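You operate a simulated robot arm through the tools that you are given. There is no shell and no other tool. Be economical: measure what you need, move in short steps, check, and stop when the job is done.

The job below is to be done with a simulated robot arm. You get a single attempt, and the scene is never put back.

## Task
Put things in order on the sideboard top. At the end: the white mill (marked "SALT") stands where the blue odour absorber (box) stood; the orange carton stands on top of the red lemon soda can; the blue odour absorber from the sideboard top stands on top of the beige stack of bowls; the blue glass stands where the pink glass stood; the pink glass stands where the white mill stood; whatever was shut is shut again. Leave all else as you found it, and nothing knocked over.

The check looks at the end state, three seconds after you hand in, the way a careful person would. Anything else that was tipped, shoved, dropped, spilled or broken makes it a failure.

## Robot
A 7-joint arm with a two-finger parallel gripper, fixed in place. Base frame: the origin is at the foot of the arm, x ahead of it, y to its left, z up; the work surface is at about z = 840. Units: mm, degrees, N and s.
With the tool pointing down near the work surface it reaches from about 300 to 700 mm from the base axis. Its first joint turns from -66.0 to 66.0 degrees. Payload 1.57 kg.
The TCP is the grasp point between the finger pads, 30 mm short of the fingertips. In the tool frame z runs along the fingers and y along their closing line. The gripper opens to 110 mm. The fingers are 24 mm wide and 12 mm thick; the gripper's body (48 by 112 mm) begins 78 mm behind the TCP.
Orientation is told as [roll, pitch, yaw] about the base's x, y, z axes, in that order, counted from this pose: with the fingers straight down and closing along the base's y, the tool's x points along the base's -x, its y along +y and its z along -z.

## Interface
- The arm moves only by the tool jog_arm. Its argument "commands" is a list of rows, each a list of 7 numbers: the shift along the tool's x, y, z in mm, then the turn, a rotation vector about the tool's x, y, z in degrees, then the opening, from 0 (shut) to 1 (fully open). In form: [[tx, ty, tz, ax, ay, az, fingers], ...]. A call has 1 to 10 rows; each row shifts and turns the commanded pose from where the row before left it, along the tool's axes as they then stand. Rows are played at 5 a second. More than 50 mm and 8.6 degrees between two rows, or a gripper value outside its range, and nothing of the call is played. Where a pose cannot be reached the arm comes as near as it can. A force on the tool above 40 N (or 10 N above the force at the start of the call, whichever is more), or a blocked arm, ends the call early, and 0.2 s more pass. Each finger travels about 108 mm/s and halts on what it meets, pressing with about 32 N; the grip force reading is that of the motor and also rises with nothing between the fingers. The clock runs only during rows and for 0.2 s after the last one: add rows that do not move to give the fingers time. It gives the time, the measured TCP pose, the force on the tool (base axes), the opening and the grip force at its end, in the units of the frame above (readings bear some noise).
- Cameras (640 x 400 px; columns grow to the right, rows downward): "scene" is fixed at [176.6, -415.5, 1384.4]; the picture's right is [0.54, -0.84, 0.00], its down [-0.61, -0.40, -0.69] and it looks along [0.58, 0.37, -0.73] (base axes); focal length 255 px, centre (320, 200). "wrist" rides on the gripper at [70, 16, -141] in the tool frame; the picture's right is [-0.23, 0.97, 0.00], its down [-0.86, -0.20, -0.48] and it looks along [-0.47, -0.11, 0.88] (tool axes); focal length 222 px, centre (320, 200). There is no depth. A picture from a camera that has moved, and an enlarged one, comes with that camera's place and axes in the base frame and with its lens.
- snapshot(camera): a new picture of that camera. The clock stands still meanwhile.
- close_up(camera, box): a new picture of the part [left, top, right, bottom] of that camera's present view, enlarged. The clock stands still meanwhile.
- sign_off(): hands the job in; it is judged then, once.

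Go step by step. Nothing tells you positions but the pictures and the camera data: compare them with the known pose of the tool, close in by small moves and look again before you grip or let go. The budget is 120 turns and 76 pictures, counting those below and the enlarged ones. Unless the task says otherwise, let go and move clear before handing in, and close with one line.

The tools are called after ">>>" by a JSON object that holds its "method" and its "body". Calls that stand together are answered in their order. jog_arm: Moves the arm, as the interface text tells. Its arguments: {"type":"object","properties":{"commands":{"type":"array","items":{"type":"array","items":{"type":"number"}}}},"required":["commands"]} The other tools are called the same way: snapshot (camera) takes a picture; close_up (camera, box) takes an enlarged picture of a part of a camera's view; sign_off () hands the job in.

At the start:

```text
time: 0.0
position: [405.5, -132.1, 1174.9]
orientation: [-0.1, 0.0, 0.0]
ft_force: [0.2, -0.2, 0.2]
finger_gap: 109.8
gripper_force: 0.1
```

scene: 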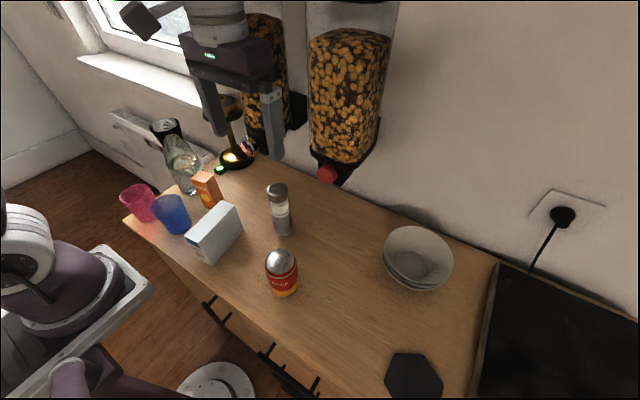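
wrist: 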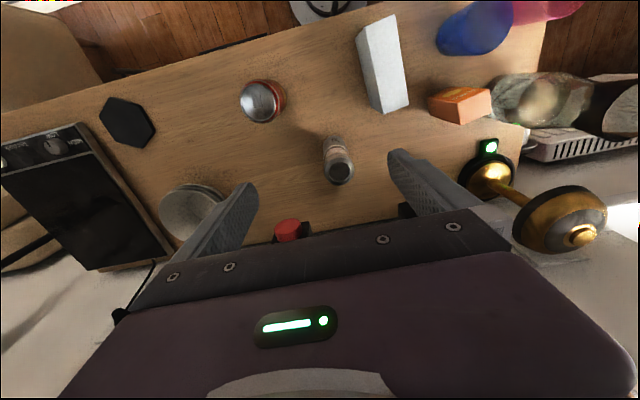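

I see the sideboard with the glasses, the blue-white box, the orange carton, the mill, the soda can and the bowls. I'll take enlarged views to measure them first.

>>> {"method": "close_up", "body": {"camera": "scene", "box": [110, 110, 310, 310]}}

>>> {"method": "close_up", "body": {"camera": "scene", "box": [250, 180, 470, 320]}}

>>> {"method": "close_up", "body": {"camera": "wrist", "box": [220, 0, 640, 260]}}

```text
2.00 times, centred on (210, 210) of scene
camera zoom: at [176.6, -415.5, 1384.4], right [0.54, -0.84, 0.0], down [-0.61, -0.4, -0.69], along [0.58, 0.37, -0.73], focal length 510 px, centre (540, 180)
```

zoom: 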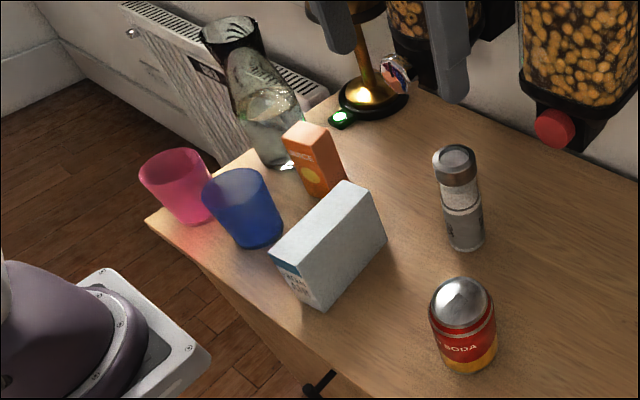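

```text
2.86 times, centred on (360, 250) of scene
camera zoom: at [176.6, -415.5, 1384.4], right [0.54, -0.84, 0.0], down [-0.61, -0.4, -0.69], along [0.58, 0.37, -0.73], focal length 728 px, centre (206, 57)
```

zoom: 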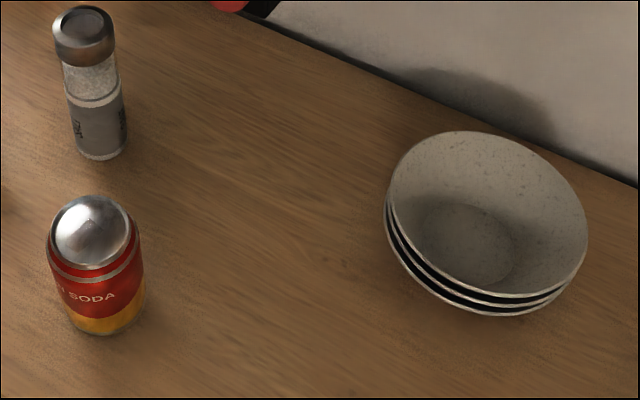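

```text
1.52 times, centred on (430, 130) of wrist
camera zoom: at [336.7, -115.8, 1315.1], right [0.23, 0.97, 0.0], down [0.86, -0.2, 0.48], along [0.47, -0.11, -0.88], focal length 338 px, centre (152, 307)
```

zoom: 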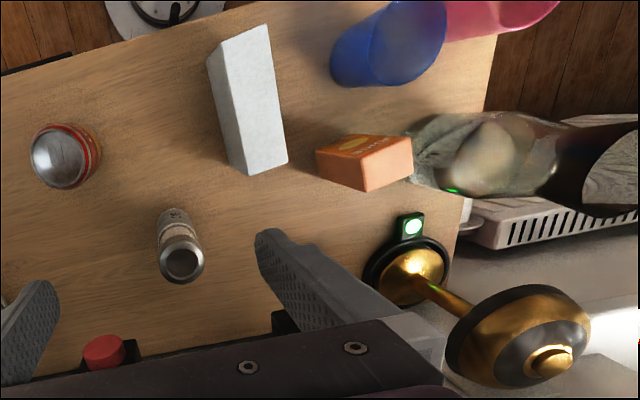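

The objects measure roughly as follows: can (346,-214), mill (466,-111), blue glass (319,125), pink glass (293,227). Next I'll move the wrist camera over the left group for better measurements.

>>> {"method": "jog_arm", "body": {"commands": [[40, 0, 0, 0, 0, 0, 1], [35, 35, 0, 0, 0, 0, 1], [0, 50, 0, 0, 0, 0, 1], [0, 50, 0, 0, 0, 0, 1], [0, 50, 0, 0, 0, 0, 1], [0, 0, 0, 0, 0, 0, 1], [0, 0, 0, 0, 0, 0, 1]]}}

>>> {"method": "snapshot", "body": {"camera": "wrist"}}

>>> {"method": "snapshot", "body": {"camera": "scene"}}

```text
time: 1.6
position: [332.5, 51.1, 1172.0]
orientation: [0.0, 0.1, 0.1]
ft_force: [-0.4, 0.4, 0.2]
finger_gap: 110.0
gripper_force: 0.0
```

```text
70 pictures are left
camera wrist: at [263.9, 68.2, 1312.6], right [0.23, 0.97, 0.0], down [0.86, -0.2, 0.48], along [0.47, -0.11, -0.88], focal length 222 px, centre (320, 200)
```

wrist: 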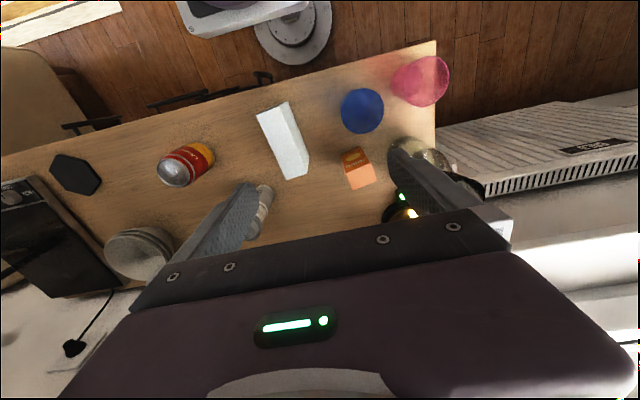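

```text
69 pictures are left
```

scene: 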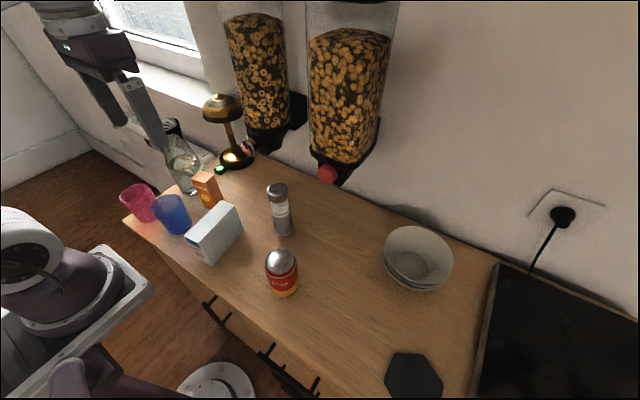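

This view shows the left group well, so I'll zoom in on it.

>>> {"method": "close_up", "body": {"camera": "wrist", "box": [240, 50, 480, 200]}}

>>> {"method": "close_up", "body": {"camera": "wrist", "box": [90, 110, 330, 290]}}

```text
2.67 times, centred on (360, 125) of wrist
camera zoom: at [263.9, 68.2, 1312.6], right [0.23, 0.97, 0.0], down [0.86, -0.2, 0.48], along [0.47, -0.11, -0.88], focal length 592 px, centre (213, 400)
```

zoom: 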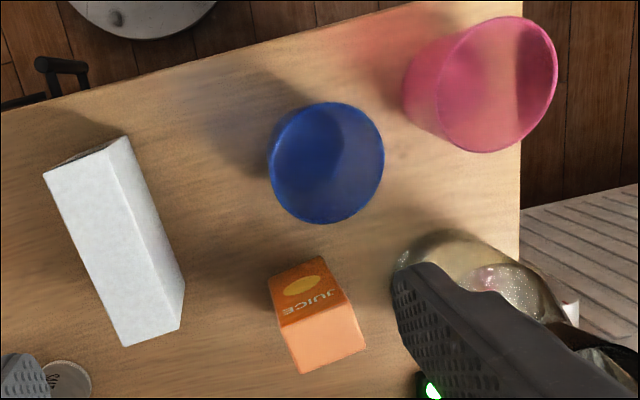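

```text
2.22 times, centred on (210, 200) of wrist
camera zoom: at [263.9, 68.2, 1312.6], right [0.23, 0.97, 0.0], down [0.86, -0.2, 0.48], along [0.47, -0.11, -0.88], focal length 494 px, centre (564, 200)
```

zoom: 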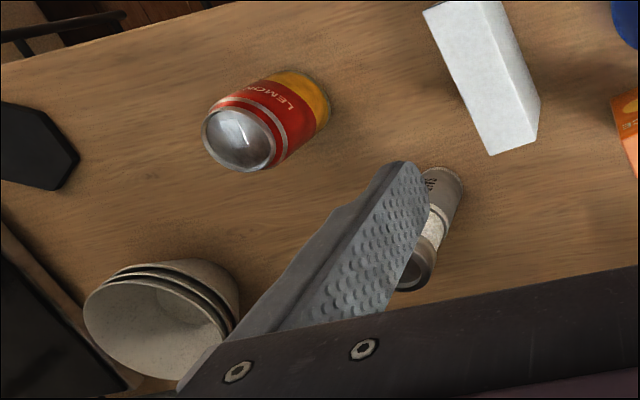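

I make the box about 116×40×100 mm, centred near (347,-13) with a yaw of about 5°. The carton is near (434,107), about 98 mm tall with a yaw of about 11°. Now I'll move above the box and look.

>>> {"method": "jog_arm", "body": {"commands": [[-14.5, -40, 0, 0, 0, -4, 1], [0, -24, 40, 0, 0, 0, 1], [0, 0, 40, 0, 0, 0, 1], [0, 0, 30, 0, 0, 0, 1], [0, 0, 0, 0, 0, 0, 1], [0, 0, 0, 0, 0, 0, 1]]}}

>>> {"method": "snapshot", "body": {"camera": "wrist"}}

>>> {"method": "close_up", "body": {"camera": "scene", "box": [130, 130, 290, 280]}}

```text
time: 3.0
position: [346.5, -10.1, 1065.7]
orientation: [0.0, 0.0, 4.0]
ft_force: [-0.4, -0.4, 0.4]
finger_gap: 110.0
gripper_force: 0.0
```

```text
66 pictures are left
camera wrist: at [277.4, 0.5, 1206.6], right [0.16, 0.99, 0.0], down [0.87, -0.14, 0.48], along [0.47, -0.08, -0.88], focal length 222 px, centre (320, 200)
```

wrist: 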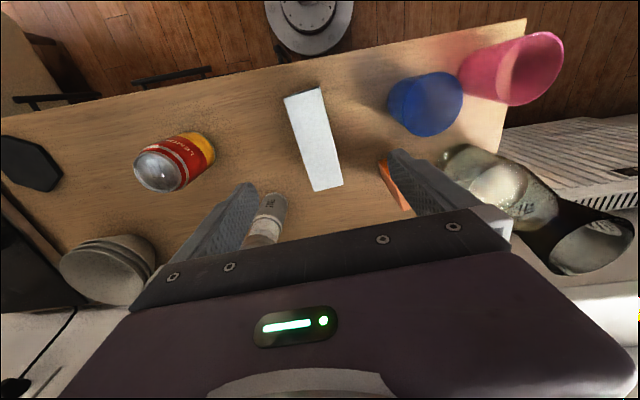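

```text
2.67 times, centred on (210, 205) of scene
camera zoom: at [176.6, -415.5, 1384.4], right [0.54, -0.84, 0.0], down [-0.61, -0.4, -0.69], along [0.58, 0.37, -0.73], focal length 679 px, centre (613, 187)
```

zoom: 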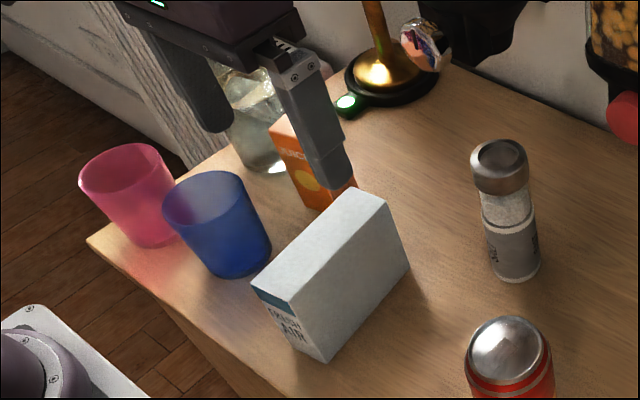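

The box centre measures about (346.5,-14.5) with a yaw of 5°. I'll correct the offset and descend around it.

>>> {"method": "jog_arm", "body": {"commands": [[0, -3.5, 30, 0, 0, -1, 1], [0, 0, 40, 0, 0, 0, 1], [0, 0, 40, 0, 0, 0, 1], [0, 0, 35, 0, 0, 0, 1], [0, 0, 0, 0, 0, 0, 1], [0, 0, 0, 0, 0, 0, 1]]}}

>>> {"method": "close_up", "body": {"camera": "scene", "box": [130, 130, 290, 280]}}

>>> {"method": "snapshot", "body": {"camera": "wrist"}}

```text
time: 4.4
position: [349.2, -15.9, 921.5]
orientation: [0.0, 0.0, 5.1]
ft_force: [0.6, 0.4, 0.0]
finger_gap: 110.1
gripper_force: 0.1
```

```text
2.67 times, centred on (210, 205) of scene
camera zoom: at [176.6, -415.5, 1384.4], right [0.54, -0.84, 0.0], down [-0.61, -0.4, -0.69], along [0.58, 0.37, -0.73], focal length 679 px, centre (613, 187)
```

zoom: 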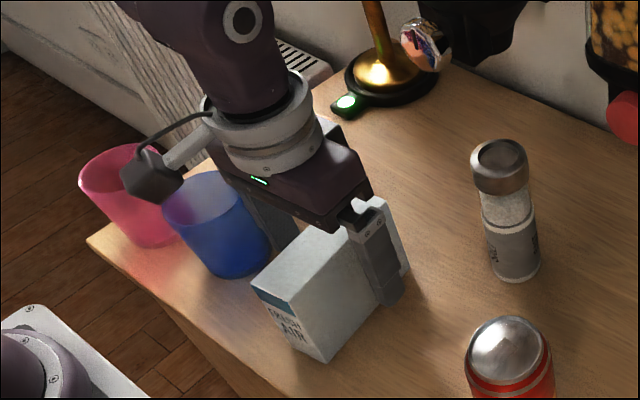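

```text
63 pictures are left
camera wrist: at [278.2, -5.8, 1062.1], right [0.14, 0.99, 0.0], down [0.87, -0.12, 0.48], along [0.47, -0.07, -0.88], focal length 222 px, centre (320, 200)
```

wrist: 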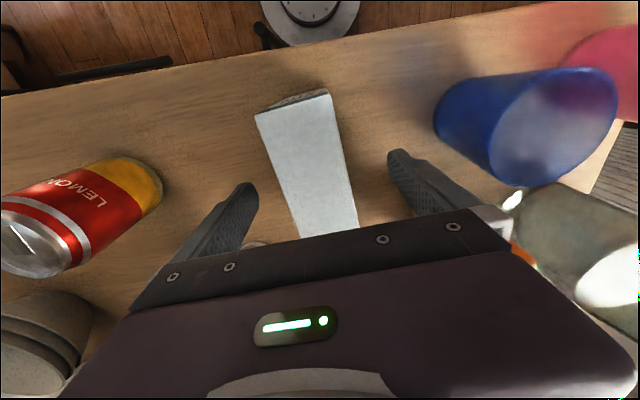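

The fingers straddle the box evenly, so I'll close and lift slightly.

>>> {"method": "jog_arm", "body": {"commands": [[0, 0, 0, 0, 0, 0, 0.3], [0, 0, 0, 0, 0, 0, 0.3], [0, 0, 0, 0, 0, 0, 0.2], [0, 0, 0, 0, 0, 0, 0.2], [0, 0, -15, 0, 0, 0, 0.2], [0, 0, -25, 0, 0, 0, 0.2], [0, 0, 0, 0, 0, 0, 0.2]]}}

>>> {"method": "close_up", "body": {"camera": "scene", "box": [130, 130, 290, 280]}}

```text
time: 6.0
position: [348.8, -13.2, 961.1]
orientation: [0.0, 0.1, 5.0]
ft_force: [0.2, 0.1, -2.5]
finger_gap: 41.9
gripper_force: 32.3
```

```text
2.67 times, centred on (210, 205) of scene
camera zoom: at [176.6, -415.5, 1384.4], right [0.54, -0.84, 0.0], down [-0.61, -0.4, -0.69], along [0.58, 0.37, -0.73], focal length 679 px, centre (613, 187)
```

zoom: 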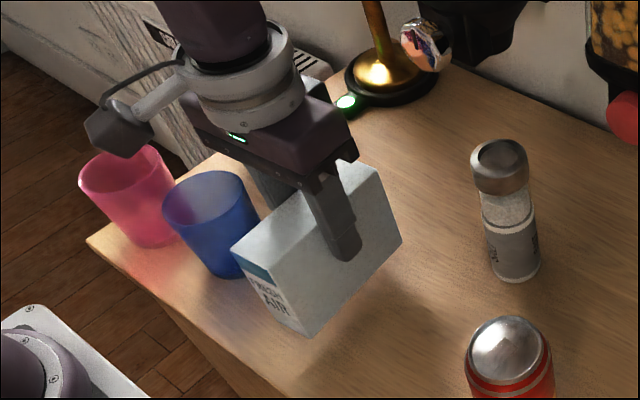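

The box is held, with its bottom about 80 mm below the TCP. I'll lift it and move toward the bowls, staying well in front of the dispensers.

>>> {"method": "jog_arm", "body": {"commands": [[0, 0, -50, 0, 0, 0, 0.2], [0, 0, -50, 0, 0, 0, 0.2], [0, -30, -40, 0, 0, 0, 0.2], [0, -50, 0, 0, 0, 0, 0.2], [0, -50, 0, 0, 0, 0, 0.2], [0, -50, 0, 0, 0, 0, 0.2], [0, -50, 0, 0, 0, 0, 0.2], [0, -50, 0, 0, 0, 0, 0.2], [0, -50, 0, 0, 0, 0, 0.2], [0, -40, 0, 0, 0, 0, 0.2]]}}

>>> {"method": "snapshot", "body": {"camera": "wrist"}}

>>> {"method": "snapshot", "body": {"camera": "scene"}}

```text
time: 8.2
position: [377.2, -383.3, 1098.2]
orientation: [0.0, 0.0, 4.9]
ft_force: [-0.6, -0.8, -2.6]
finger_gap: 41.6
gripper_force: 32.0
```

```text
61 pictures are left
camera wrist: at [306.0, -373.9, 1239.3], right [0.14, 0.99, 0.0], down [0.87, -0.12, 0.48], along [0.47, -0.07, -0.88], focal length 222 px, centre (320, 200)
```

wrist: 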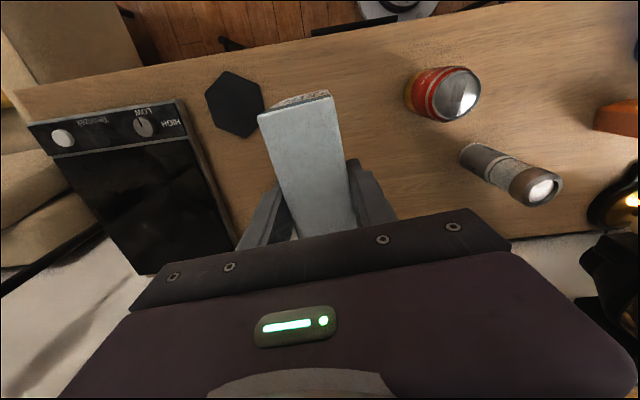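

```text
60 pictures are left
```

scene: 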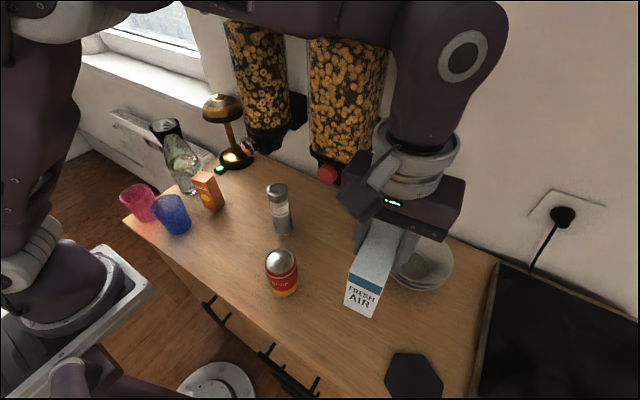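

The bowl rim is centred at about (525,-435) with its height at z≈917 and radius about 74. The box should settle just inside the rim, so I'll move out over the bowls while staying high.

>>> {"method": "jog_arm", "body": {"commands": [[-20, -32, 0, 0, 0, 0, 0.2], [-35, -32.5, 0, 0, 0, 0, 0.2], [-45, 0, 0, 0, 0, 0, 0.2], [-41, 0, 0, 0, 0, 0, 0.2], [0, 0, 0, 0, 0, 0, 0.2], [0, 0, 0, 0, 0, 0, 0.2]]}}

>>> {"method": "close_up", "body": {"camera": "scene", "box": [330, 120, 530, 320]}}

>>> {"method": "snapshot", "body": {"camera": "wrist"}}

```text
time: 9.6
position: [451.2, -425.9, 1099.7]
orientation: [0.0, 0.1, 5.0]
ft_force: [0.0, 0.2, -3.0]
finger_gap: 42.0
gripper_force: 32.0
out of reach, approached as far as the arm can: row 2, 3, 4
```

```text
2.00 times, centred on (430, 220) of scene
camera zoom: at [176.6, -415.5, 1384.4], right [0.54, -0.84, 0.0], down [-0.61, -0.4, -0.69], along [0.58, 0.37, -0.73], focal length 510 px, centre (100, 160)
```

zoom: 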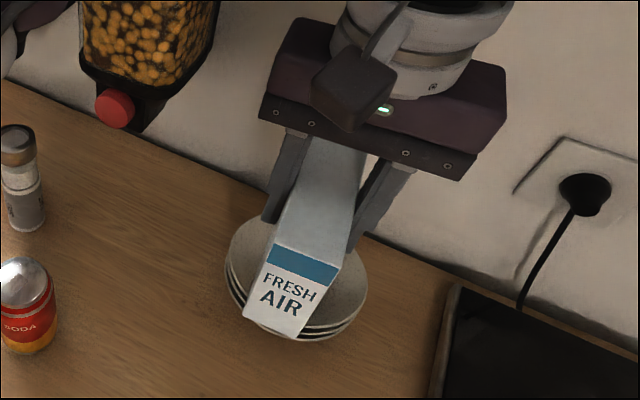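

```text
58 pictures are left
camera wrist: at [380.8, -415.0, 1240.4], right [0.14, 0.99, 0.0], down [0.87, -0.12, 0.48], along [0.47, -0.07, -0.88], focal length 222 px, centre (320, 200)
```

wrist: 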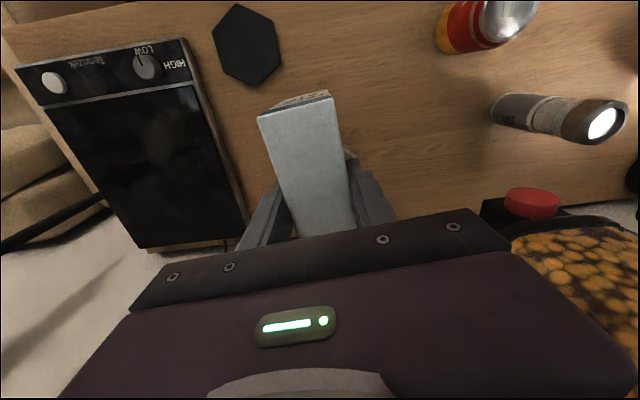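

The reach is limited at this height. I'll lower until the box bottom is just above rim height, then see where the arm settles.

>>> {"method": "jog_arm", "body": {"commands": [[0, 0, 40, 0, 0, 0, 0.2], [0, 0, 30, 0, 0, 0, 0.2], [0, 0, 0, 0, 0, 0, 0.2], [0, 0, 0, 0, 0, 0, 0.2]]}}

```text
time: 10.6
position: [450.1, -426.5, 1030.0]
orientation: [0.0, 0.0, 5.1]
ft_force: [0.2, 0.6, -2.1]
finger_gap: 41.9
gripper_force: 31.8
```

>>> {"method": "jog_arm", "body": {"commands": [[-25, -5, 0, 0, 0, 0, 0.2], [-25, -5, 0, 0, 0, 0, 0.2], [-24, -5, 0, 0, 0, 0, 0.2], [0, 0, 0, 0, 0, 0, 0.2], [0, 0, 0, 0, 0, 0, 0.2]]}}

>>> {"method": "close_up", "body": {"camera": "scene", "box": [330, 120, 530, 320]}}

```text
time: 11.8
position: [477.1, -428.4, 1028.5]
orientation: [0.1, 0.0, 5.0]
ft_force: [-0.2, 0.2, -2.8]
finger_gap: 41.8
gripper_force: 32.0
out of reach, approached as far as the arm can: row 2, 3
```

```text
2.00 times, centred on (430, 220) of scene
camera zoom: at [176.6, -415.5, 1384.4], right [0.54, -0.84, 0.0], down [-0.61, -0.4, -0.69], along [0.58, 0.37, -0.73], focal length 510 px, centre (100, 160)
```

zoom: 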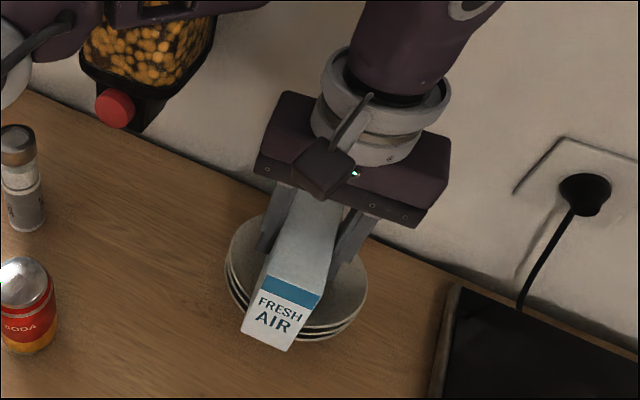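

The bowls are beyond reach for a vertical tool. I'll set the box down on free surface near (388,-333), re-grip it with the tool tilted about the closing axis, and use the tilt to reach further while the box stays upright.

>>> {"method": "jog_arm", "body": {"commands": [[30, 25, 0, 0, 0, 0, 0.2], [30, 35, 0, 0, 0, 0, 0.2], [20.4, 42.4, 0, 0, 0, 0, 0.2], [0, 0, 0, 0, 0, 7.4, 0.2], [0, 0, 0, 0, 0, 7.4, 0.2], [0, 0, 0, 0, 0, 7.3, 0.2], [0, 0, 0, 0, 0, 7.3, 0.2], [0, 0, 0, 0, 0, 7.3, 0.2], [0, 0, 0, 0, 0, 7.3, 0.2], [0, 0, 0, 0, 0, 0, 0.2]]}}

>>> {"method": "snapshot", "body": {"camera": "scene"}}

>>> {"method": "snapshot", "body": {"camera": "wrist"}}

```text
time: 14.0
position: [388.3, -331.5, 1029.3]
orientation: [0.0, -0.1, -39.2]
ft_force: [0.0, -0.8, -2.9]
finger_gap: 41.6
gripper_force: 31.9
```

```text
56 pictures are left
```

scene: 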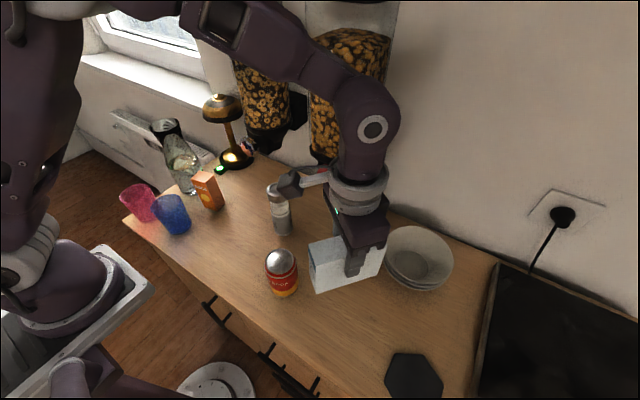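

```text
55 pictures are left
camera wrist: at [345.6, -275.8, 1169.0], right [0.79, 0.61, 0.0], down [0.54, -0.69, 0.48], along [0.29, -0.38, -0.88], focal length 222 px, centre (320, 200)
```

wrist: 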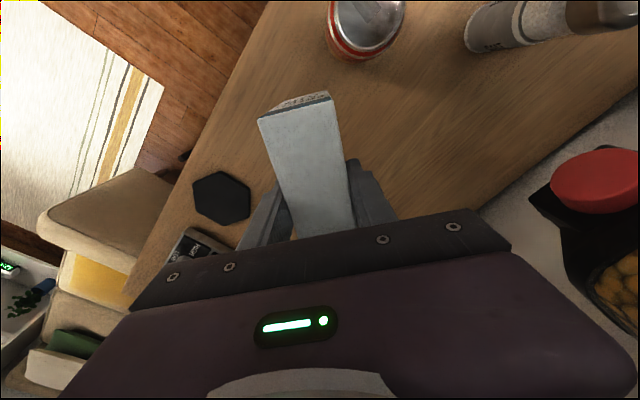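

The surface under the box is clear. I'll lower it and creep down to contact.

>>> {"method": "jog_arm", "body": {"commands": [[0, 0, 40, 0, 0, 0, 0.2], [0, 0, 40, 0, 0, 0, 0.2], [0, 0, 22, 0, 0, 0, 0.2], [0, 0, 2, 0, 0, 0, 0.2], [0, 0, 2, 0, 0, 0, 0.2], [0, 0, 0, 0, 0, 0, 0.2]]}}

>>> {"method": "close_up", "body": {"camera": "scene", "box": [250, 170, 450, 310]}}

```text
time: 15.4
position: [388.4, -330.3, 921.2]
orientation: [0.1, 0.0, -39.0]
ft_force: [-4.0, 4.1, 12.4]
finger_gap: 41.8
gripper_force: 32.1
```

```text
2.86 times, centred on (350, 240) of scene
camera zoom: at [176.4, -415.2, 1384.5], right [0.54, -0.84, 0.0], down [-0.61, -0.4, -0.69], along [0.58, 0.37, -0.73], focal length 728 px, centre (234, 86)
```

zoom: 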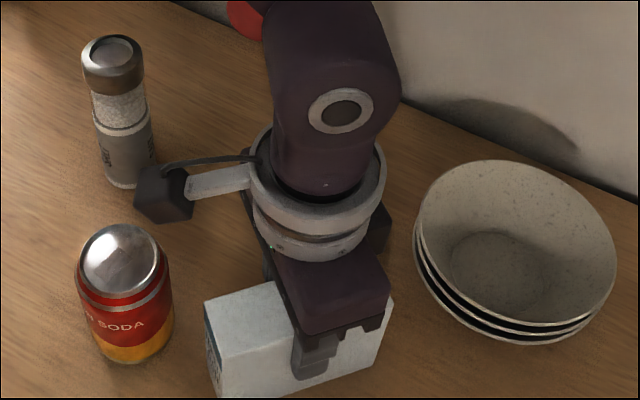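

The box is standing on the surface. I'll release it, tilt the tool 20° with the fingertips pointing outward, and re-grip.

>>> {"method": "jog_arm", "body": {"commands": [[0, 0, -1, 0, 0, 0, 0.65], [0, 0, 0, 0, 0, 0, 0.65], [0, 0, 0, 0, 0, 0, 0.65], [0, 0, 0, 0, -5, 0, 0.65], [0, 0, 0, 0, -5, 0, 0.65], [0, 0, 0, 0, -5, 0, 0.65], [0, 0, 0, 0, -5, 0, 0.65], [0, 0, 0, 0, 0, 0, 0.65], [0, 0, 0, 0, 0, 0, 0.65]]}}

>>> {"method": "close_up", "body": {"camera": "scene", "box": [250, 170, 450, 310]}}

>>> {"method": "snapshot", "body": {"camera": "wrist"}}

```text
time: 17.4
position: [387.6, -332.3, 921.9]
orientation: [0.0, -20.0, -39.1]
ft_force: [0.3, 0.1, -0.6]
finger_gap: 71.9
gripper_force: 0.0
```

```text
2.86 times, centred on (350, 240) of scene
camera zoom: at [176.6, -415.5, 1384.4], right [0.54, -0.84, 0.0], down [-0.61, -0.4, -0.69], along [0.58, 0.37, -0.73], focal length 728 px, centre (234, 86)
```

zoom: 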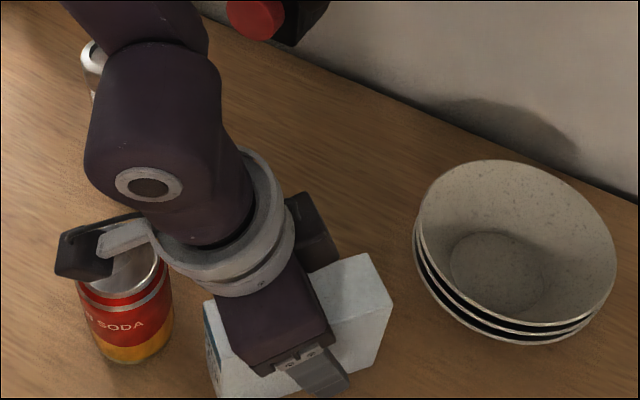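

```text
52 pictures are left
camera wrist: at [310.6, -248.2, 1031.8], right [0.78, 0.62, 0.08], down [0.37, -0.56, 0.74], along [0.51, -0.55, -0.67], focal length 222 px, centre (320, 200)
```

wrist: 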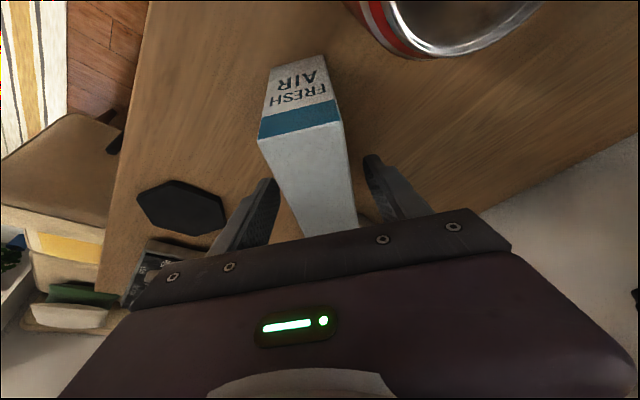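

The fingers are aligned along the box sides. I'll grip and lift 100 mm.

>>> {"method": "jog_arm", "body": {"commands": [[0, 0, 0, 0, 0, 0, 0.3], [0, 0, 0, 0, 0, 0, 0.2], [0, 0, 0, 0, 0, 0, 0.2], [0, 0, 0, 0, 0, 0, 0.2], [-6.8, 0, -18.8, 0, 0, 0, 0.2], [-13.7, 0, -37.6, 0, 0, 0, 0.2], [-13.7, 0, -37.6, 0, 0, 0, 0.2], [0, 0, 0, 0, 0, 0, 0.2]]}}

>>> {"method": "jog_arm", "body": {"commands": [[-28.2, 1, 10.3, 0, 0, 0, 0.2], [-28.2, 1, 10.3, 0, 0, 0, 0.2], [-28.2, 1, 10.3, 0, 0, 0, 0.2], [-28.2, 1, 10.3, 0, 0, 0, 0.2], [-28.2, 1, 10.3, 0, 0, 0, 0.2], [-19.4, 2, 7, 0, 0, 0, 0.2], [0, 0, 0, 0, 0, 0, 0.2], [0, 0, 0, 0, 0, 0, 0.2]]}}

>>> {"method": "close_up", "body": {"camera": "scene", "box": [330, 150, 530, 310]}}

>>> {"method": "snapshot", "body": {"camera": "wrist"}}

```text
time: 19.2
position: [386.0, -332.1, 1024.4]
orientation: [-0.1, -20.0, -39.0]
ft_force: [0.2, -0.3, -1.7]
finger_gap: 41.8
gripper_force: 31.8
```

```text
time: 21.0
position: [524.1, -434.5, 1021.7]
orientation: [0.1, -20.0, -39.0]
ft_force: [1.3, 0.3, -2.8]
finger_gap: 41.9
gripper_force: 31.2
```

```text
2.50 times, centred on (430, 230) of scene
camera zoom: at [176.7, -415.5, 1384.4], right [0.54, -0.84, 0.0], down [-0.61, -0.4, -0.69], along [0.58, 0.37, -0.73], focal length 637 px, centre (45, 125)
```

zoom: 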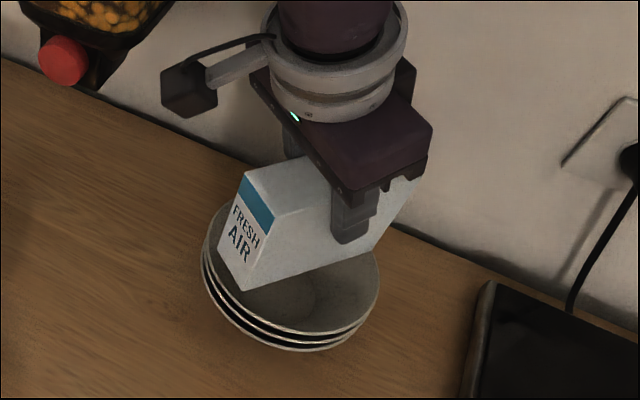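

```text
50 pictures are left
camera wrist: at [447.0, -350.8, 1130.4], right [0.78, 0.62, 0.08], down [0.37, -0.56, 0.74], along [0.51, -0.55, -0.67], focal length 222 px, centre (320, 200)
```

wrist: 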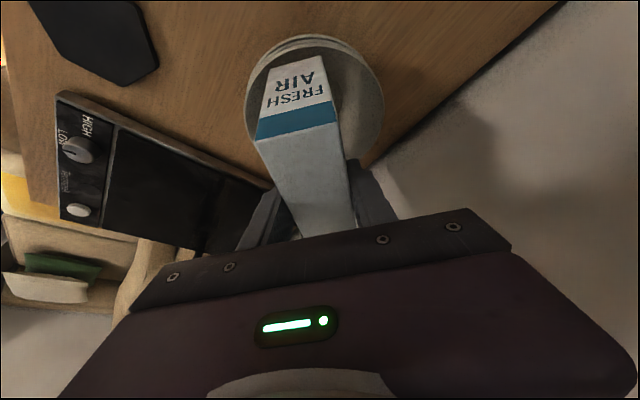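

The box hangs over the bowl and is centred within a few mm. I'll lower in small steps until it rests.

>>> {"method": "jog_arm", "body": {"commands": [[5, 0, 15, 0, 0, 0, 0.2], [3.4, 0, 9.4, 0, 0, 0, 0.2], [1, 0, 2.8, 0, 0, 0, 0.2], [1, 0, 2.8, 0, 0, 0, 0.2], [0, 0, 0, 0, 0, 0, 0.2]]}}

>>> {"method": "close_up", "body": {"camera": "scene", "box": [330, 150, 530, 310]}}

```text
time: 22.0
position: [526.0, -435.6, 994.4]
orientation: [-0.2, -20.5, -39.0]
ft_force: [-0.4, 1.0, 6.3]
finger_gap: 41.6
gripper_force: 31.9
stopped in row 5: the force on the tool passed its limit (the readings are from after the stop); the commanded pose is now the measured one
```

```text
2.50 times, centred on (430, 230) of scene
camera zoom: at [176.5, -415.4, 1384.4], right [0.54, -0.84, 0.0], down [-0.61, -0.4, -0.69], along [0.58, 0.37, -0.73], focal length 637 px, centre (45, 125)
```

zoom: 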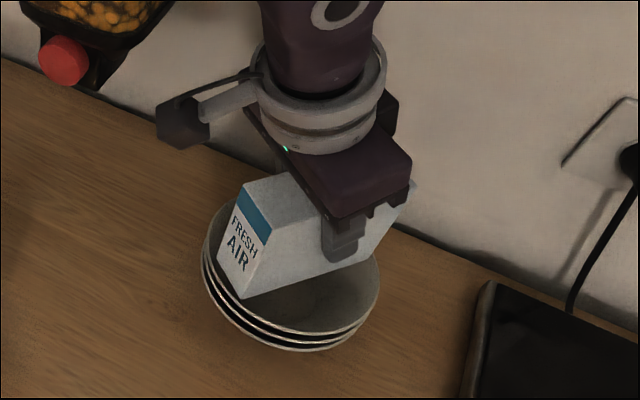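

>>> {"method": "close_up", "body": {"camera": "wrist", "box": [220, 10, 420, 240]}}

>>> {"method": "close_up", "body": {"camera": "scene", "box": [380, 195, 470, 300]}}

```text
1.74 times, centred on (320, 125) of wrist
camera zoom: at [448.2, -351.3, 1102.4], right [0.78, 0.62, 0.08], down [0.37, -0.55, 0.75], along [0.51, -0.55, -0.66], focal length 386 px, centre (320, 330)
```

zoom: 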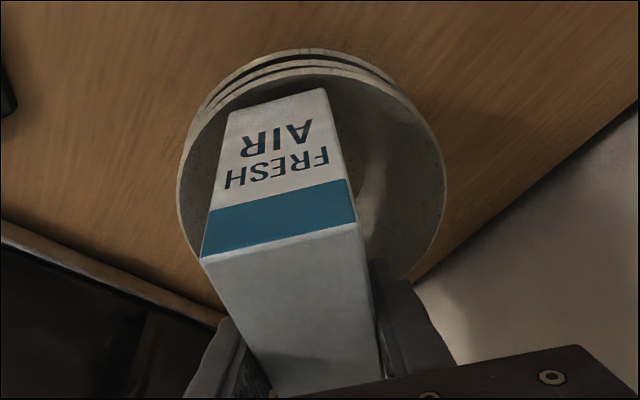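

```text
3.81 times, centred on (425, 248) of scene
camera zoom: at [176.5, -415.4, 1384.4], right [0.54, -0.84, 0.0], down [-0.61, -0.4, -0.69], along [0.58, 0.37, -0.73], focal length 970 px, centre (-80, 19)
```

zoom: 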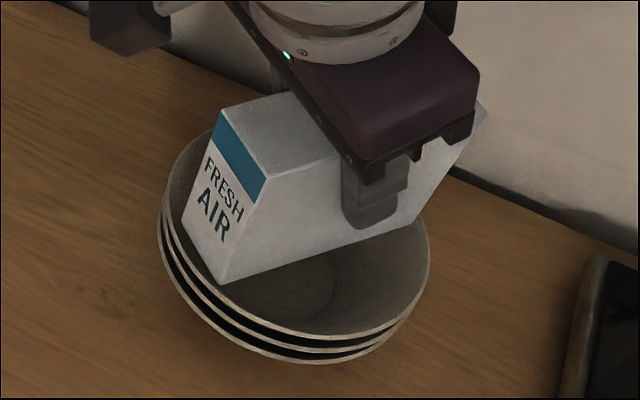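

By a three-point fit of the rim, the bowl centre is about (533,-440), so the box is roughly 8 mm too far inward. I'll lift slightly, shift outward and lower again.

>>> {"method": "jog_arm", "body": {"commands": [[-3, 0, -8.3, 0, 0, 0, 0.2], [-7.5, 1, 2.7, 0, 0.3, 0, 0.2], [0, 0, 0, 0, 0, 0, 0.2], [2, 0, 5.6, 0, 0, 0, 0.2], [1, 0, 2.8, 0, 0, 0, 0.2], [1, 0, 2.8, 0, 0, 0, 0.2], [1, 0, 2.8, 0, 0, 0, 0.2], [1, 0, 2.8, 0, 0, 0, 0.2]]}}

>>> {"method": "close_up", "body": {"camera": "wrist", "box": [220, 10, 420, 240]}}

>>> {"method": "close_up", "body": {"camera": "scene", "box": [380, 195, 470, 300]}}

```text
time: 23.8
position: [533.6, -442.7, 987.8]
orientation: [-0.2, -20.5, -38.9]
ft_force: [0.5, -3.6, 26.5]
finger_gap: 41.4
gripper_force: 31.9
```

```text
1.74 times, centred on (320, 125) of wrist
camera zoom: at [455.2, -356.7, 1094.4], right [0.78, 0.62, 0.08], down [0.37, -0.55, 0.75], along [0.51, -0.55, -0.66], focal length 386 px, centre (320, 330)
```

zoom: 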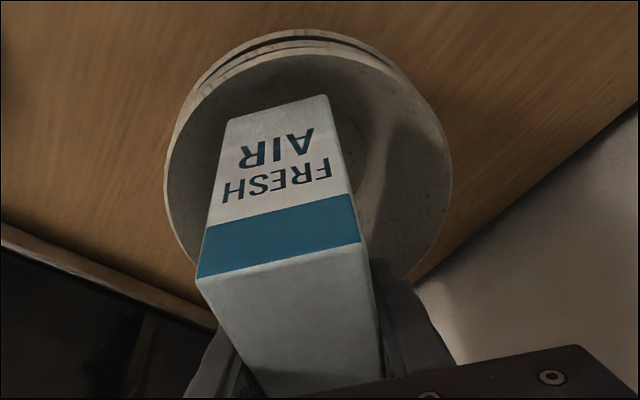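

```text
3.81 times, centred on (425, 248) of scene
camera zoom: at [176.2, -415.2, 1384.5], right [0.54, -0.84, 0.0], down [-0.61, -0.4, -0.69], along [0.58, 0.37, -0.73], focal length 970 px, centre (-80, 19)
```

zoom: 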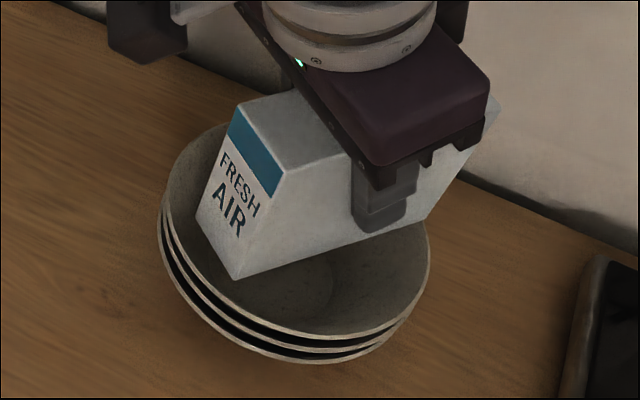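

The box is now seated about 9 mm inside the rim, level and centred. I'll relieve the pressure and open the fingers gently.

>>> {"method": "jog_arm", "body": {"commands": [[-0.7, 0, -1.9, 0, 0, 0, 0.2], [-0.7, 0, -1.9, 0, 0, 0, 0.3], [0, 0, 0, 0, 0, 0, 0.3]]}}

```text
time: 24.6
position: [532.6, -440.0, 987.0]
orientation: [-0.1, -19.7, -39.0]
ft_force: [0.2, 0.8, -2.9]
finger_gap: 41.9
gripper_force: 31.6
```

>>> {"method": "jog_arm", "body": {"commands": [[0.6, 0, 1.6, 0, 0, 0, 0.3], [0, 0, 0, 0, 0, 0, 0.3], [0, 0, 0, 0, 0, 0, 0.4], [0, 0, 0, 0, 0, 0, 0.44], [0, 0, 0, 0, 0, 0, 0.48], [0, 0, 0, 0, 0, 0, 0.52], [0, 0, 0, 0, 0, 0, 0.56], [0, 0, 0, 0, 0, 0, 0.6]]}}

>>> {"method": "close_up", "body": {"camera": "scene", "box": [380, 195, 470, 300]}}

>>> {"method": "close_up", "body": {"camera": "wrist", "box": [220, 10, 420, 240]}}

```text
time: 26.4
position: [533.1, -440.8, 986.9]
orientation: [-0.2, -20.0, -39.0]
ft_force: [-0.4, 0.6, -0.5]
finger_gap: 66.1
gripper_force: 0.0
```

```text
3.81 times, centred on (425, 248) of scene
camera zoom: at [176.6, -415.5, 1384.4], right [0.54, -0.84, 0.0], down [-0.61, -0.4, -0.69], along [0.58, 0.37, -0.73], focal length 970 px, centre (-80, 19)
```

zoom: 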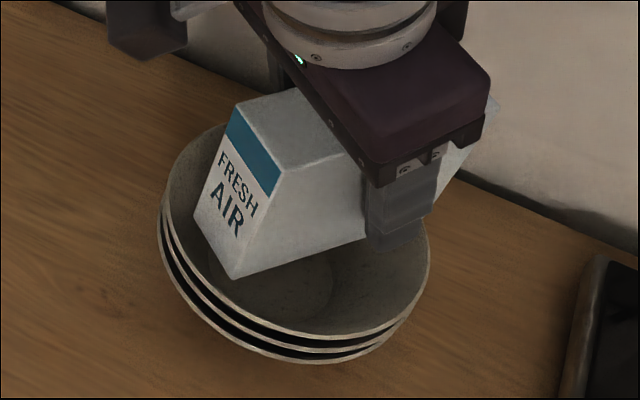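

```text
1.74 times, centred on (320, 125) of wrist
camera zoom: at [455.4, -356.4, 1096.1], right [0.78, 0.62, 0.08], down [0.37, -0.56, 0.74], along [0.51, -0.55, -0.66], focal length 386 px, centre (320, 330)
```

zoom: 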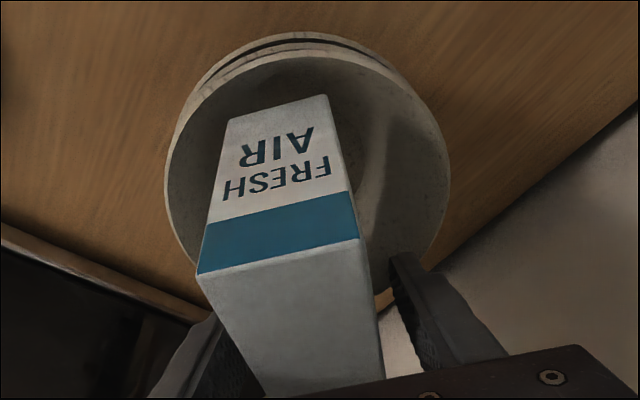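

The box stands stably in the bowl. I'll retreat along the tool axis, then untilt.

>>> {"method": "jog_arm", "body": {"commands": [[0, 0, -15, 0, 0, 0, 0.6], [0, 0, -30, 0, 0, 0, 0.6], [0, 0, -40, 0, 0, 0, 0.6], [0, 0, -40, 0, 0, 0, 0.6], [40, 0, -40, 0, 0, 0, 0.6], [40, 0, 0, 0, 5, 0, 0.7], [40, 0, 0, 0, 5, 0, 0.8], [0, 0, 0, 0, 5, 0, 0.9], [0, 0, 0, 0, 5, 0, 1], [0, 0, 0, 0, 0, 0, 1]]}}

>>> {"method": "snapshot", "body": {"camera": "scene"}}

```text
refused: row 5 steps farther than a row can; nothing moved
```

```text
42 pictures are left
```

scene: 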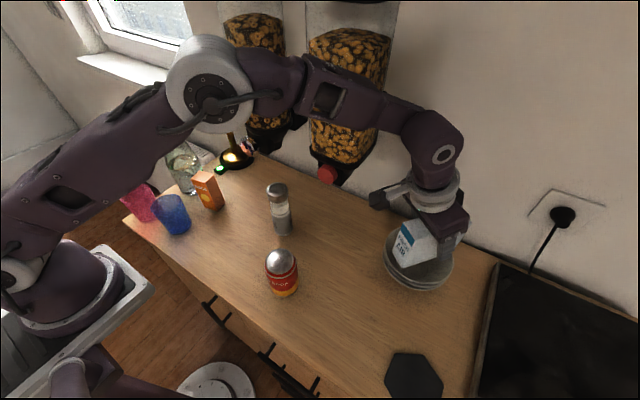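

I'll redo the retreat with smaller rows.

>>> {"method": "jog_arm", "body": {"commands": [[0, 0, -15, 0, 0, 0, 0.6], [0, 0, -30, 0, 0, 0, 0.6], [0, 0, -40, 0, 0, 0, 0.6], [0, 0, -40, 0, 0, 0, 0.6], [30, 0, -30, 0, 0, 0, 0.6], [40, 0, 0, 0, 5, 0, 0.7], [40, 0, 0, 0, 5, 0, 0.8], [0, 0, 0, 0, 5, 0, 0.9], [0, 0, 0, 0, 5, 0, 1], [0, 0, 0, 0, 0, 0, 1]]}}

```text
time: 28.6
position: [410.3, -340.2, 1099.2]
orientation: [-0.1, -0.1, -39.1]
ft_force: [-0.4, -0.9, -0.4]
finger_gap: 110.0
gripper_force: 0.0
```

Next is the mill. I'll rotate back to yaw 0 and slide over toward it.

>>> {"method": "jog_arm", "body": {"commands": [[0, 0, 0, 0, 0, -7.8, 1], [0, 0, 0, 0, 0, -7.8, 1], [0, 0, 0, 0, 0, -7.8, 1], [0, 0, 0, 0, 0, -7.8, 1], [0, 0, 0, 0, 0, -7.8, 1], [0, 46, 0, 0, 0, 0, 1], [0, 46, 0, 0, 0, 0, 1], [0, 46, 0, 0, 0, 0, 1], [0, 46, 0, 0, 0, 0, 1], [0, 45, 0, 0, 0, 0, 1]]}}

>>> {"method": "snapshot", "body": {"camera": "wrist"}}

>>> {"method": "snapshot", "body": {"camera": "scene"}}

```text
time: 30.8
position: [411.1, -110.2, 1097.3]
orientation: [-0.1, 0.1, 0.0]
ft_force: [0.1, -0.8, 1.3]
finger_gap: 110.0
gripper_force: 0.1
```

```text
41 pictures are left
camera wrist: at [343.0, -94.3, 1238.0], right [0.23, 0.97, 0.0], down [0.85, -0.2, 0.48], along [0.47, -0.11, -0.88], focal length 222 px, centre (320, 200)
```

wrist: 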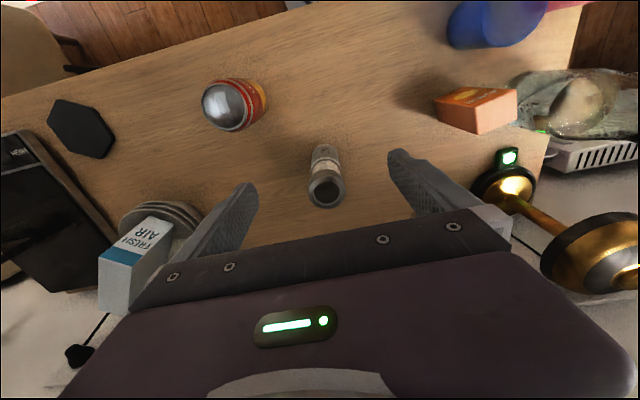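

```text
40 pictures are left
```

scene: 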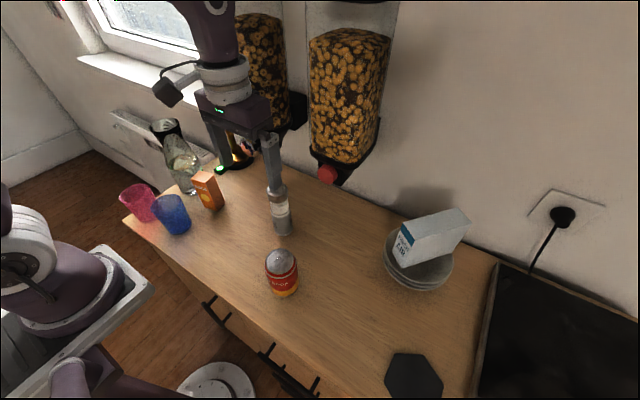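

The box on the bowls looks good. The mill is at about (466,-112) and about 147 mm tall. I'll tilt 12° to stay clear of the dispensers, descend in front of it, and check.

>>> {"method": "jog_arm", "body": {"commands": [[0, -1.5, 0, 0, -6, 0, 1], [0, 0, 0, 0, -6, 0, 1], [8.7, 0, 40.8, 0, 0, 0, 1], [8.7, 0, 40.8, 0, 0, 0, 1], [8.7, 0, 40.8, 0, 0, 0, 1], [8.7, 0, 40.8, 0, 0, 0, 1], [0, 0, 0, 0, 0, 0, 1], [0, 0, 0, 0, 0, 0, 1]]}}

>>> {"method": "snapshot", "body": {"camera": "wrist"}}

```text
time: 32.6
position: [410.5, -115.7, 930.9]
orientation: [-0.2, -12.2, 0.0]
ft_force: [-0.4, -0.5, 0.0]
finger_gap: 110.0
gripper_force: 0.0
```

```text
39 pictures are left
camera wrist: at [313.6, -98.6, 1054.9], right [0.22, 0.97, 0.04], down [0.74, -0.2, 0.65], along [0.64, -0.11, -0.76], focal length 222 px, centre (320, 200)
```

wrist: 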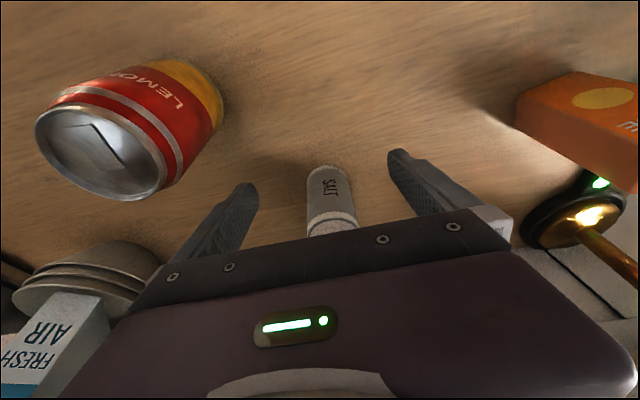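

The mill is centred between the fingers laterally. I'll move forward 56 mm around it.

>>> {"method": "jog_arm", "body": {"commands": [[-19, 0, 0, 0, 0, 0, 1], [-19, 0, 4, 0, 0, 0, 1], [-17.5, 0, 4, 0, 0, 0, 1], [0, 0, 0, 0, 0, 0, 1]]}}

>>> {"method": "close_up", "body": {"camera": "scene", "box": [210, 130, 350, 260]}}

```text
time: 33.6
position: [467.3, -115.2, 933.2]
orientation: [-0.3, -12.1, 0.1]
ft_force: [0.2, -0.1, 0.0]
finger_gap: 109.9
gripper_force: 0.1
```

```text
3.08 times, centred on (280, 195) of scene
camera zoom: at [176.6, -415.5, 1384.4], right [0.54, -0.84, 0.0], down [-0.61, -0.4, -0.69], along [0.58, 0.37, -0.73], focal length 784 px, centre (443, 215)
```

zoom: 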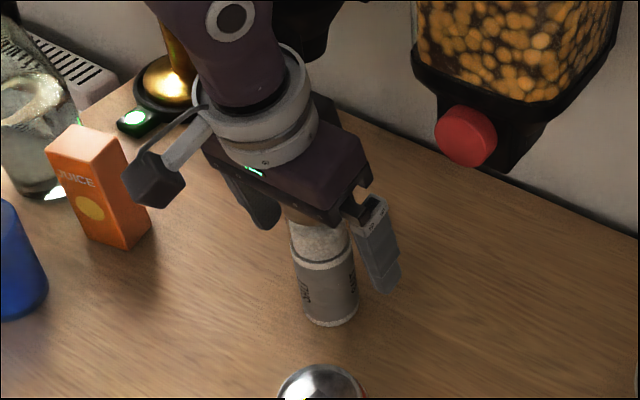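

Straddled with clearance on both sides. I'll close and lift a little.

>>> {"method": "jog_arm", "body": {"commands": [[0, 0, 0, 0, 0, 0, 0.5], [0, 0, 0, 0, 0, 0, 0.4], [0, 0, 0, 0, 0, 0, 0.25], [0, 0, 0, 0, 0, 0, 0.25], [0, 0, 0, 0, 0, 0, 0.25], [-4.2, 0, -19.6, 0, 0, 0, 0.25], [0, 0, 0, 0, 0, 0, 0.25]]}}

>>> {"method": "close_up", "body": {"camera": "scene", "box": [210, 130, 350, 260]}}

```text
time: 35.2
position: [467.0, -113.1, 956.5]
orientation: [-0.3, -11.9, 0.0]
ft_force: [0.4, -0.9, -2.5]
finger_gap: 47.2
gripper_force: 32.1
```

```text
3.08 times, centred on (280, 195) of scene
camera zoom: at [176.6, -415.5, 1384.4], right [0.54, -0.84, 0.0], down [-0.61, -0.4, -0.69], along [0.58, 0.37, -0.73], focal length 784 px, centre (443, 215)
```

zoom: 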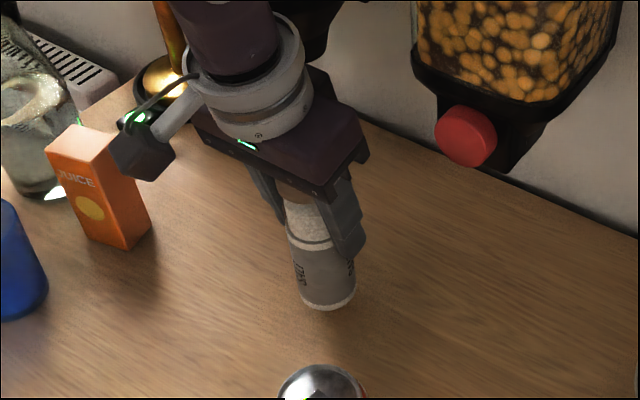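

The mill is held, with its bottom about 94 mm below the TCP. I'll carry it to the box's old spot at (346.5,-14.5) and lower near the surface.

>>> {"method": "jog_arm", "body": {"commands": [[-4.2, 0, -19.6, 0, 0, 0, 0.25], [29.4, 24.6, -6.25, 0, 0, 0, 0.25], [29.4, 24.6, -6.25, 0, 0, 0, 0.25], [29.4, 24.6, -6.25, 0, 0, 0, 0.25], [29.4, 24.6, -6.25, 0, 0, 0, 0.25], [5, 0, 24.4, 0, 0, 0, 0.25], [0, 0, 0, 0, 0, 0, 0.25], [0, 0, 0, 0, 0, 0, 0.25]]}}

>>> {"method": "close_up", "body": {"camera": "scene", "box": [130, 130, 290, 280]}}

```text
time: 37.0
position: [348.0, -15.1, 949.5]
orientation: [-0.2, -12.0, 0.0]
ft_force: [0.1, -0.6, -1.9]
finger_gap: 47.3
gripper_force: 32.1
```

```text
2.67 times, centred on (210, 205) of scene
camera zoom: at [176.6, -415.5, 1384.4], right [0.54, -0.84, 0.0], down [-0.61, -0.4, -0.69], along [0.58, 0.37, -0.73], focal length 679 px, centre (613, 187)
```

zoom: 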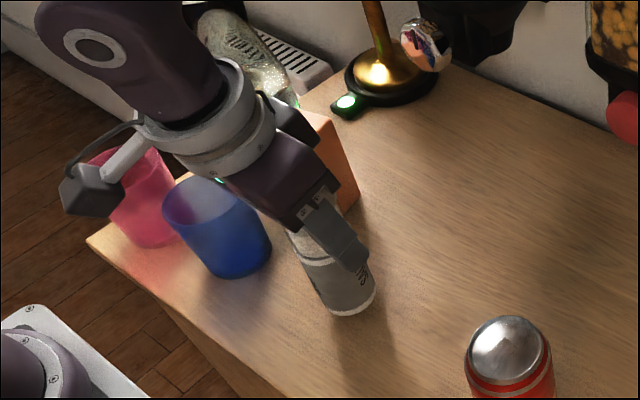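

>>> {"method": "jog_arm", "body": {"commands": [[2.3, 0, 10.7, 0, 0, 0, 0.25], [0.4, 0, 2, 0, 0, 0, 0.25], [0.4, 0, 2, 0, 0, 0, 0.25], [0.3, 0, 1.4, 0, 0, 0, 0.25], [0, 0, 0, 0, 0, 0, 0.25]]}}

```text
time: 38.2
position: [347.7, -16.4, 934.1]
orientation: [-0.4, -12.2, 0.0]
ft_force: [2.1, -12.1, 26.3]
finger_gap: 47.3
gripper_force: 32.0
```

Contact reached. I'll ease off and release.

>>> {"method": "jog_arm", "body": {"commands": [[-0.3, 0, -1.4, 0, 0, 0, 0.25], [0, 0, 0, 0, 0, 0, 0.25]]}}

>>> {"method": "close_up", "body": {"camera": "scene", "box": [130, 130, 290, 280]}}

```text
time: 38.8
position: [347.2, -14.6, 934.9]
orientation: [-0.1, -12.0, -0.1]
ft_force: [-0.5, -0.2, -2.1]
finger_gap: 47.3
gripper_force: 32.1
```

```text
2.67 times, centred on (210, 205) of scene
camera zoom: at [176.6, -415.5, 1384.4], right [0.54, -0.84, 0.0], down [-0.61, -0.4, -0.69], along [0.58, 0.37, -0.73], focal length 679 px, centre (613, 187)
```

zoom: 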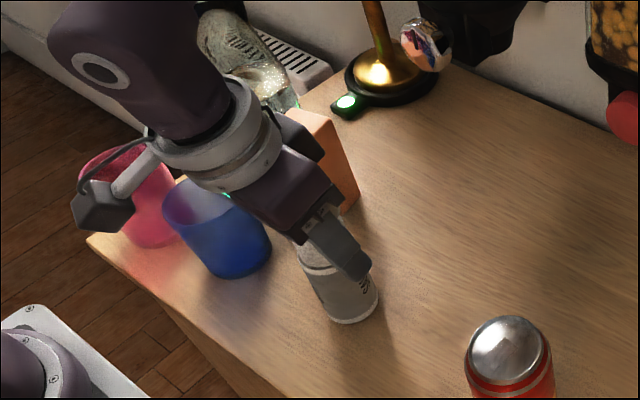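

>>> {"method": "jog_arm", "body": {"commands": [[0.15, 0, 0.6, 0, 0, 0, 0.25], [0, 0, 0, 0, 0, 0, 0.4], [0, 0, 0, 0, 0, 0, 0.5], [0, 0, 0, 0, 0, 0, 0.6], [0, 0, 0, 0, 0, 0, 0.8], [0, 0, 0, 0, 0, 0, 1], [-8.3, 0, -39.1, 0, 0, 0, 1], [-8.3, 0, -39.1, 0, 0, 0, 1], [-8.3, 0, -39.1, 0, 0, 0, 1], [0, 0, 0, 0, 0, 0, 1]]}}

>>> {"method": "close_up", "body": {"camera": "scene", "box": [110, 110, 310, 310]}}

>>> {"method": "snapshot", "body": {"camera": "wrist"}}

```text
time: 41.0
position: [348.3, -14.0, 1054.5]
orientation: [-0.2, -11.9, 0.0]
ft_force: [0.2, -0.3, 0.1]
finger_gap: 109.9
gripper_force: 0.0
```

```text
2.00 times, centred on (210, 210) of scene
camera zoom: at [176.6, -415.5, 1384.4], right [0.54, -0.84, 0.0], down [-0.61, -0.4, -0.69], along [0.58, 0.37, -0.73], focal length 510 px, centre (540, 180)
```

zoom: 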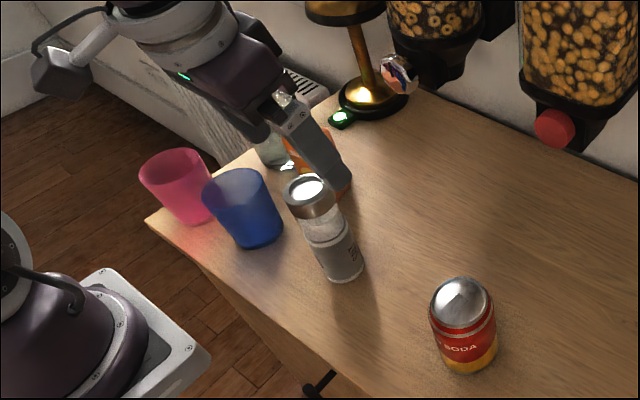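

```text
33 pictures are left
camera wrist: at [252.0, 2.0, 1177.8], right [0.22, 0.97, 0.04], down [0.74, -0.2, 0.65], along [0.64, -0.11, -0.76], focal length 222 px, centre (320, 200)
```

wrist: 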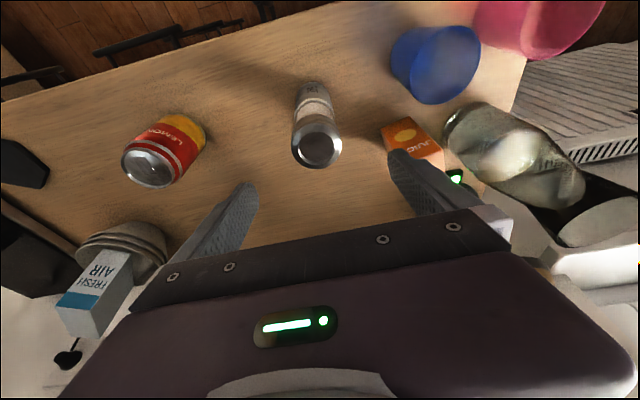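

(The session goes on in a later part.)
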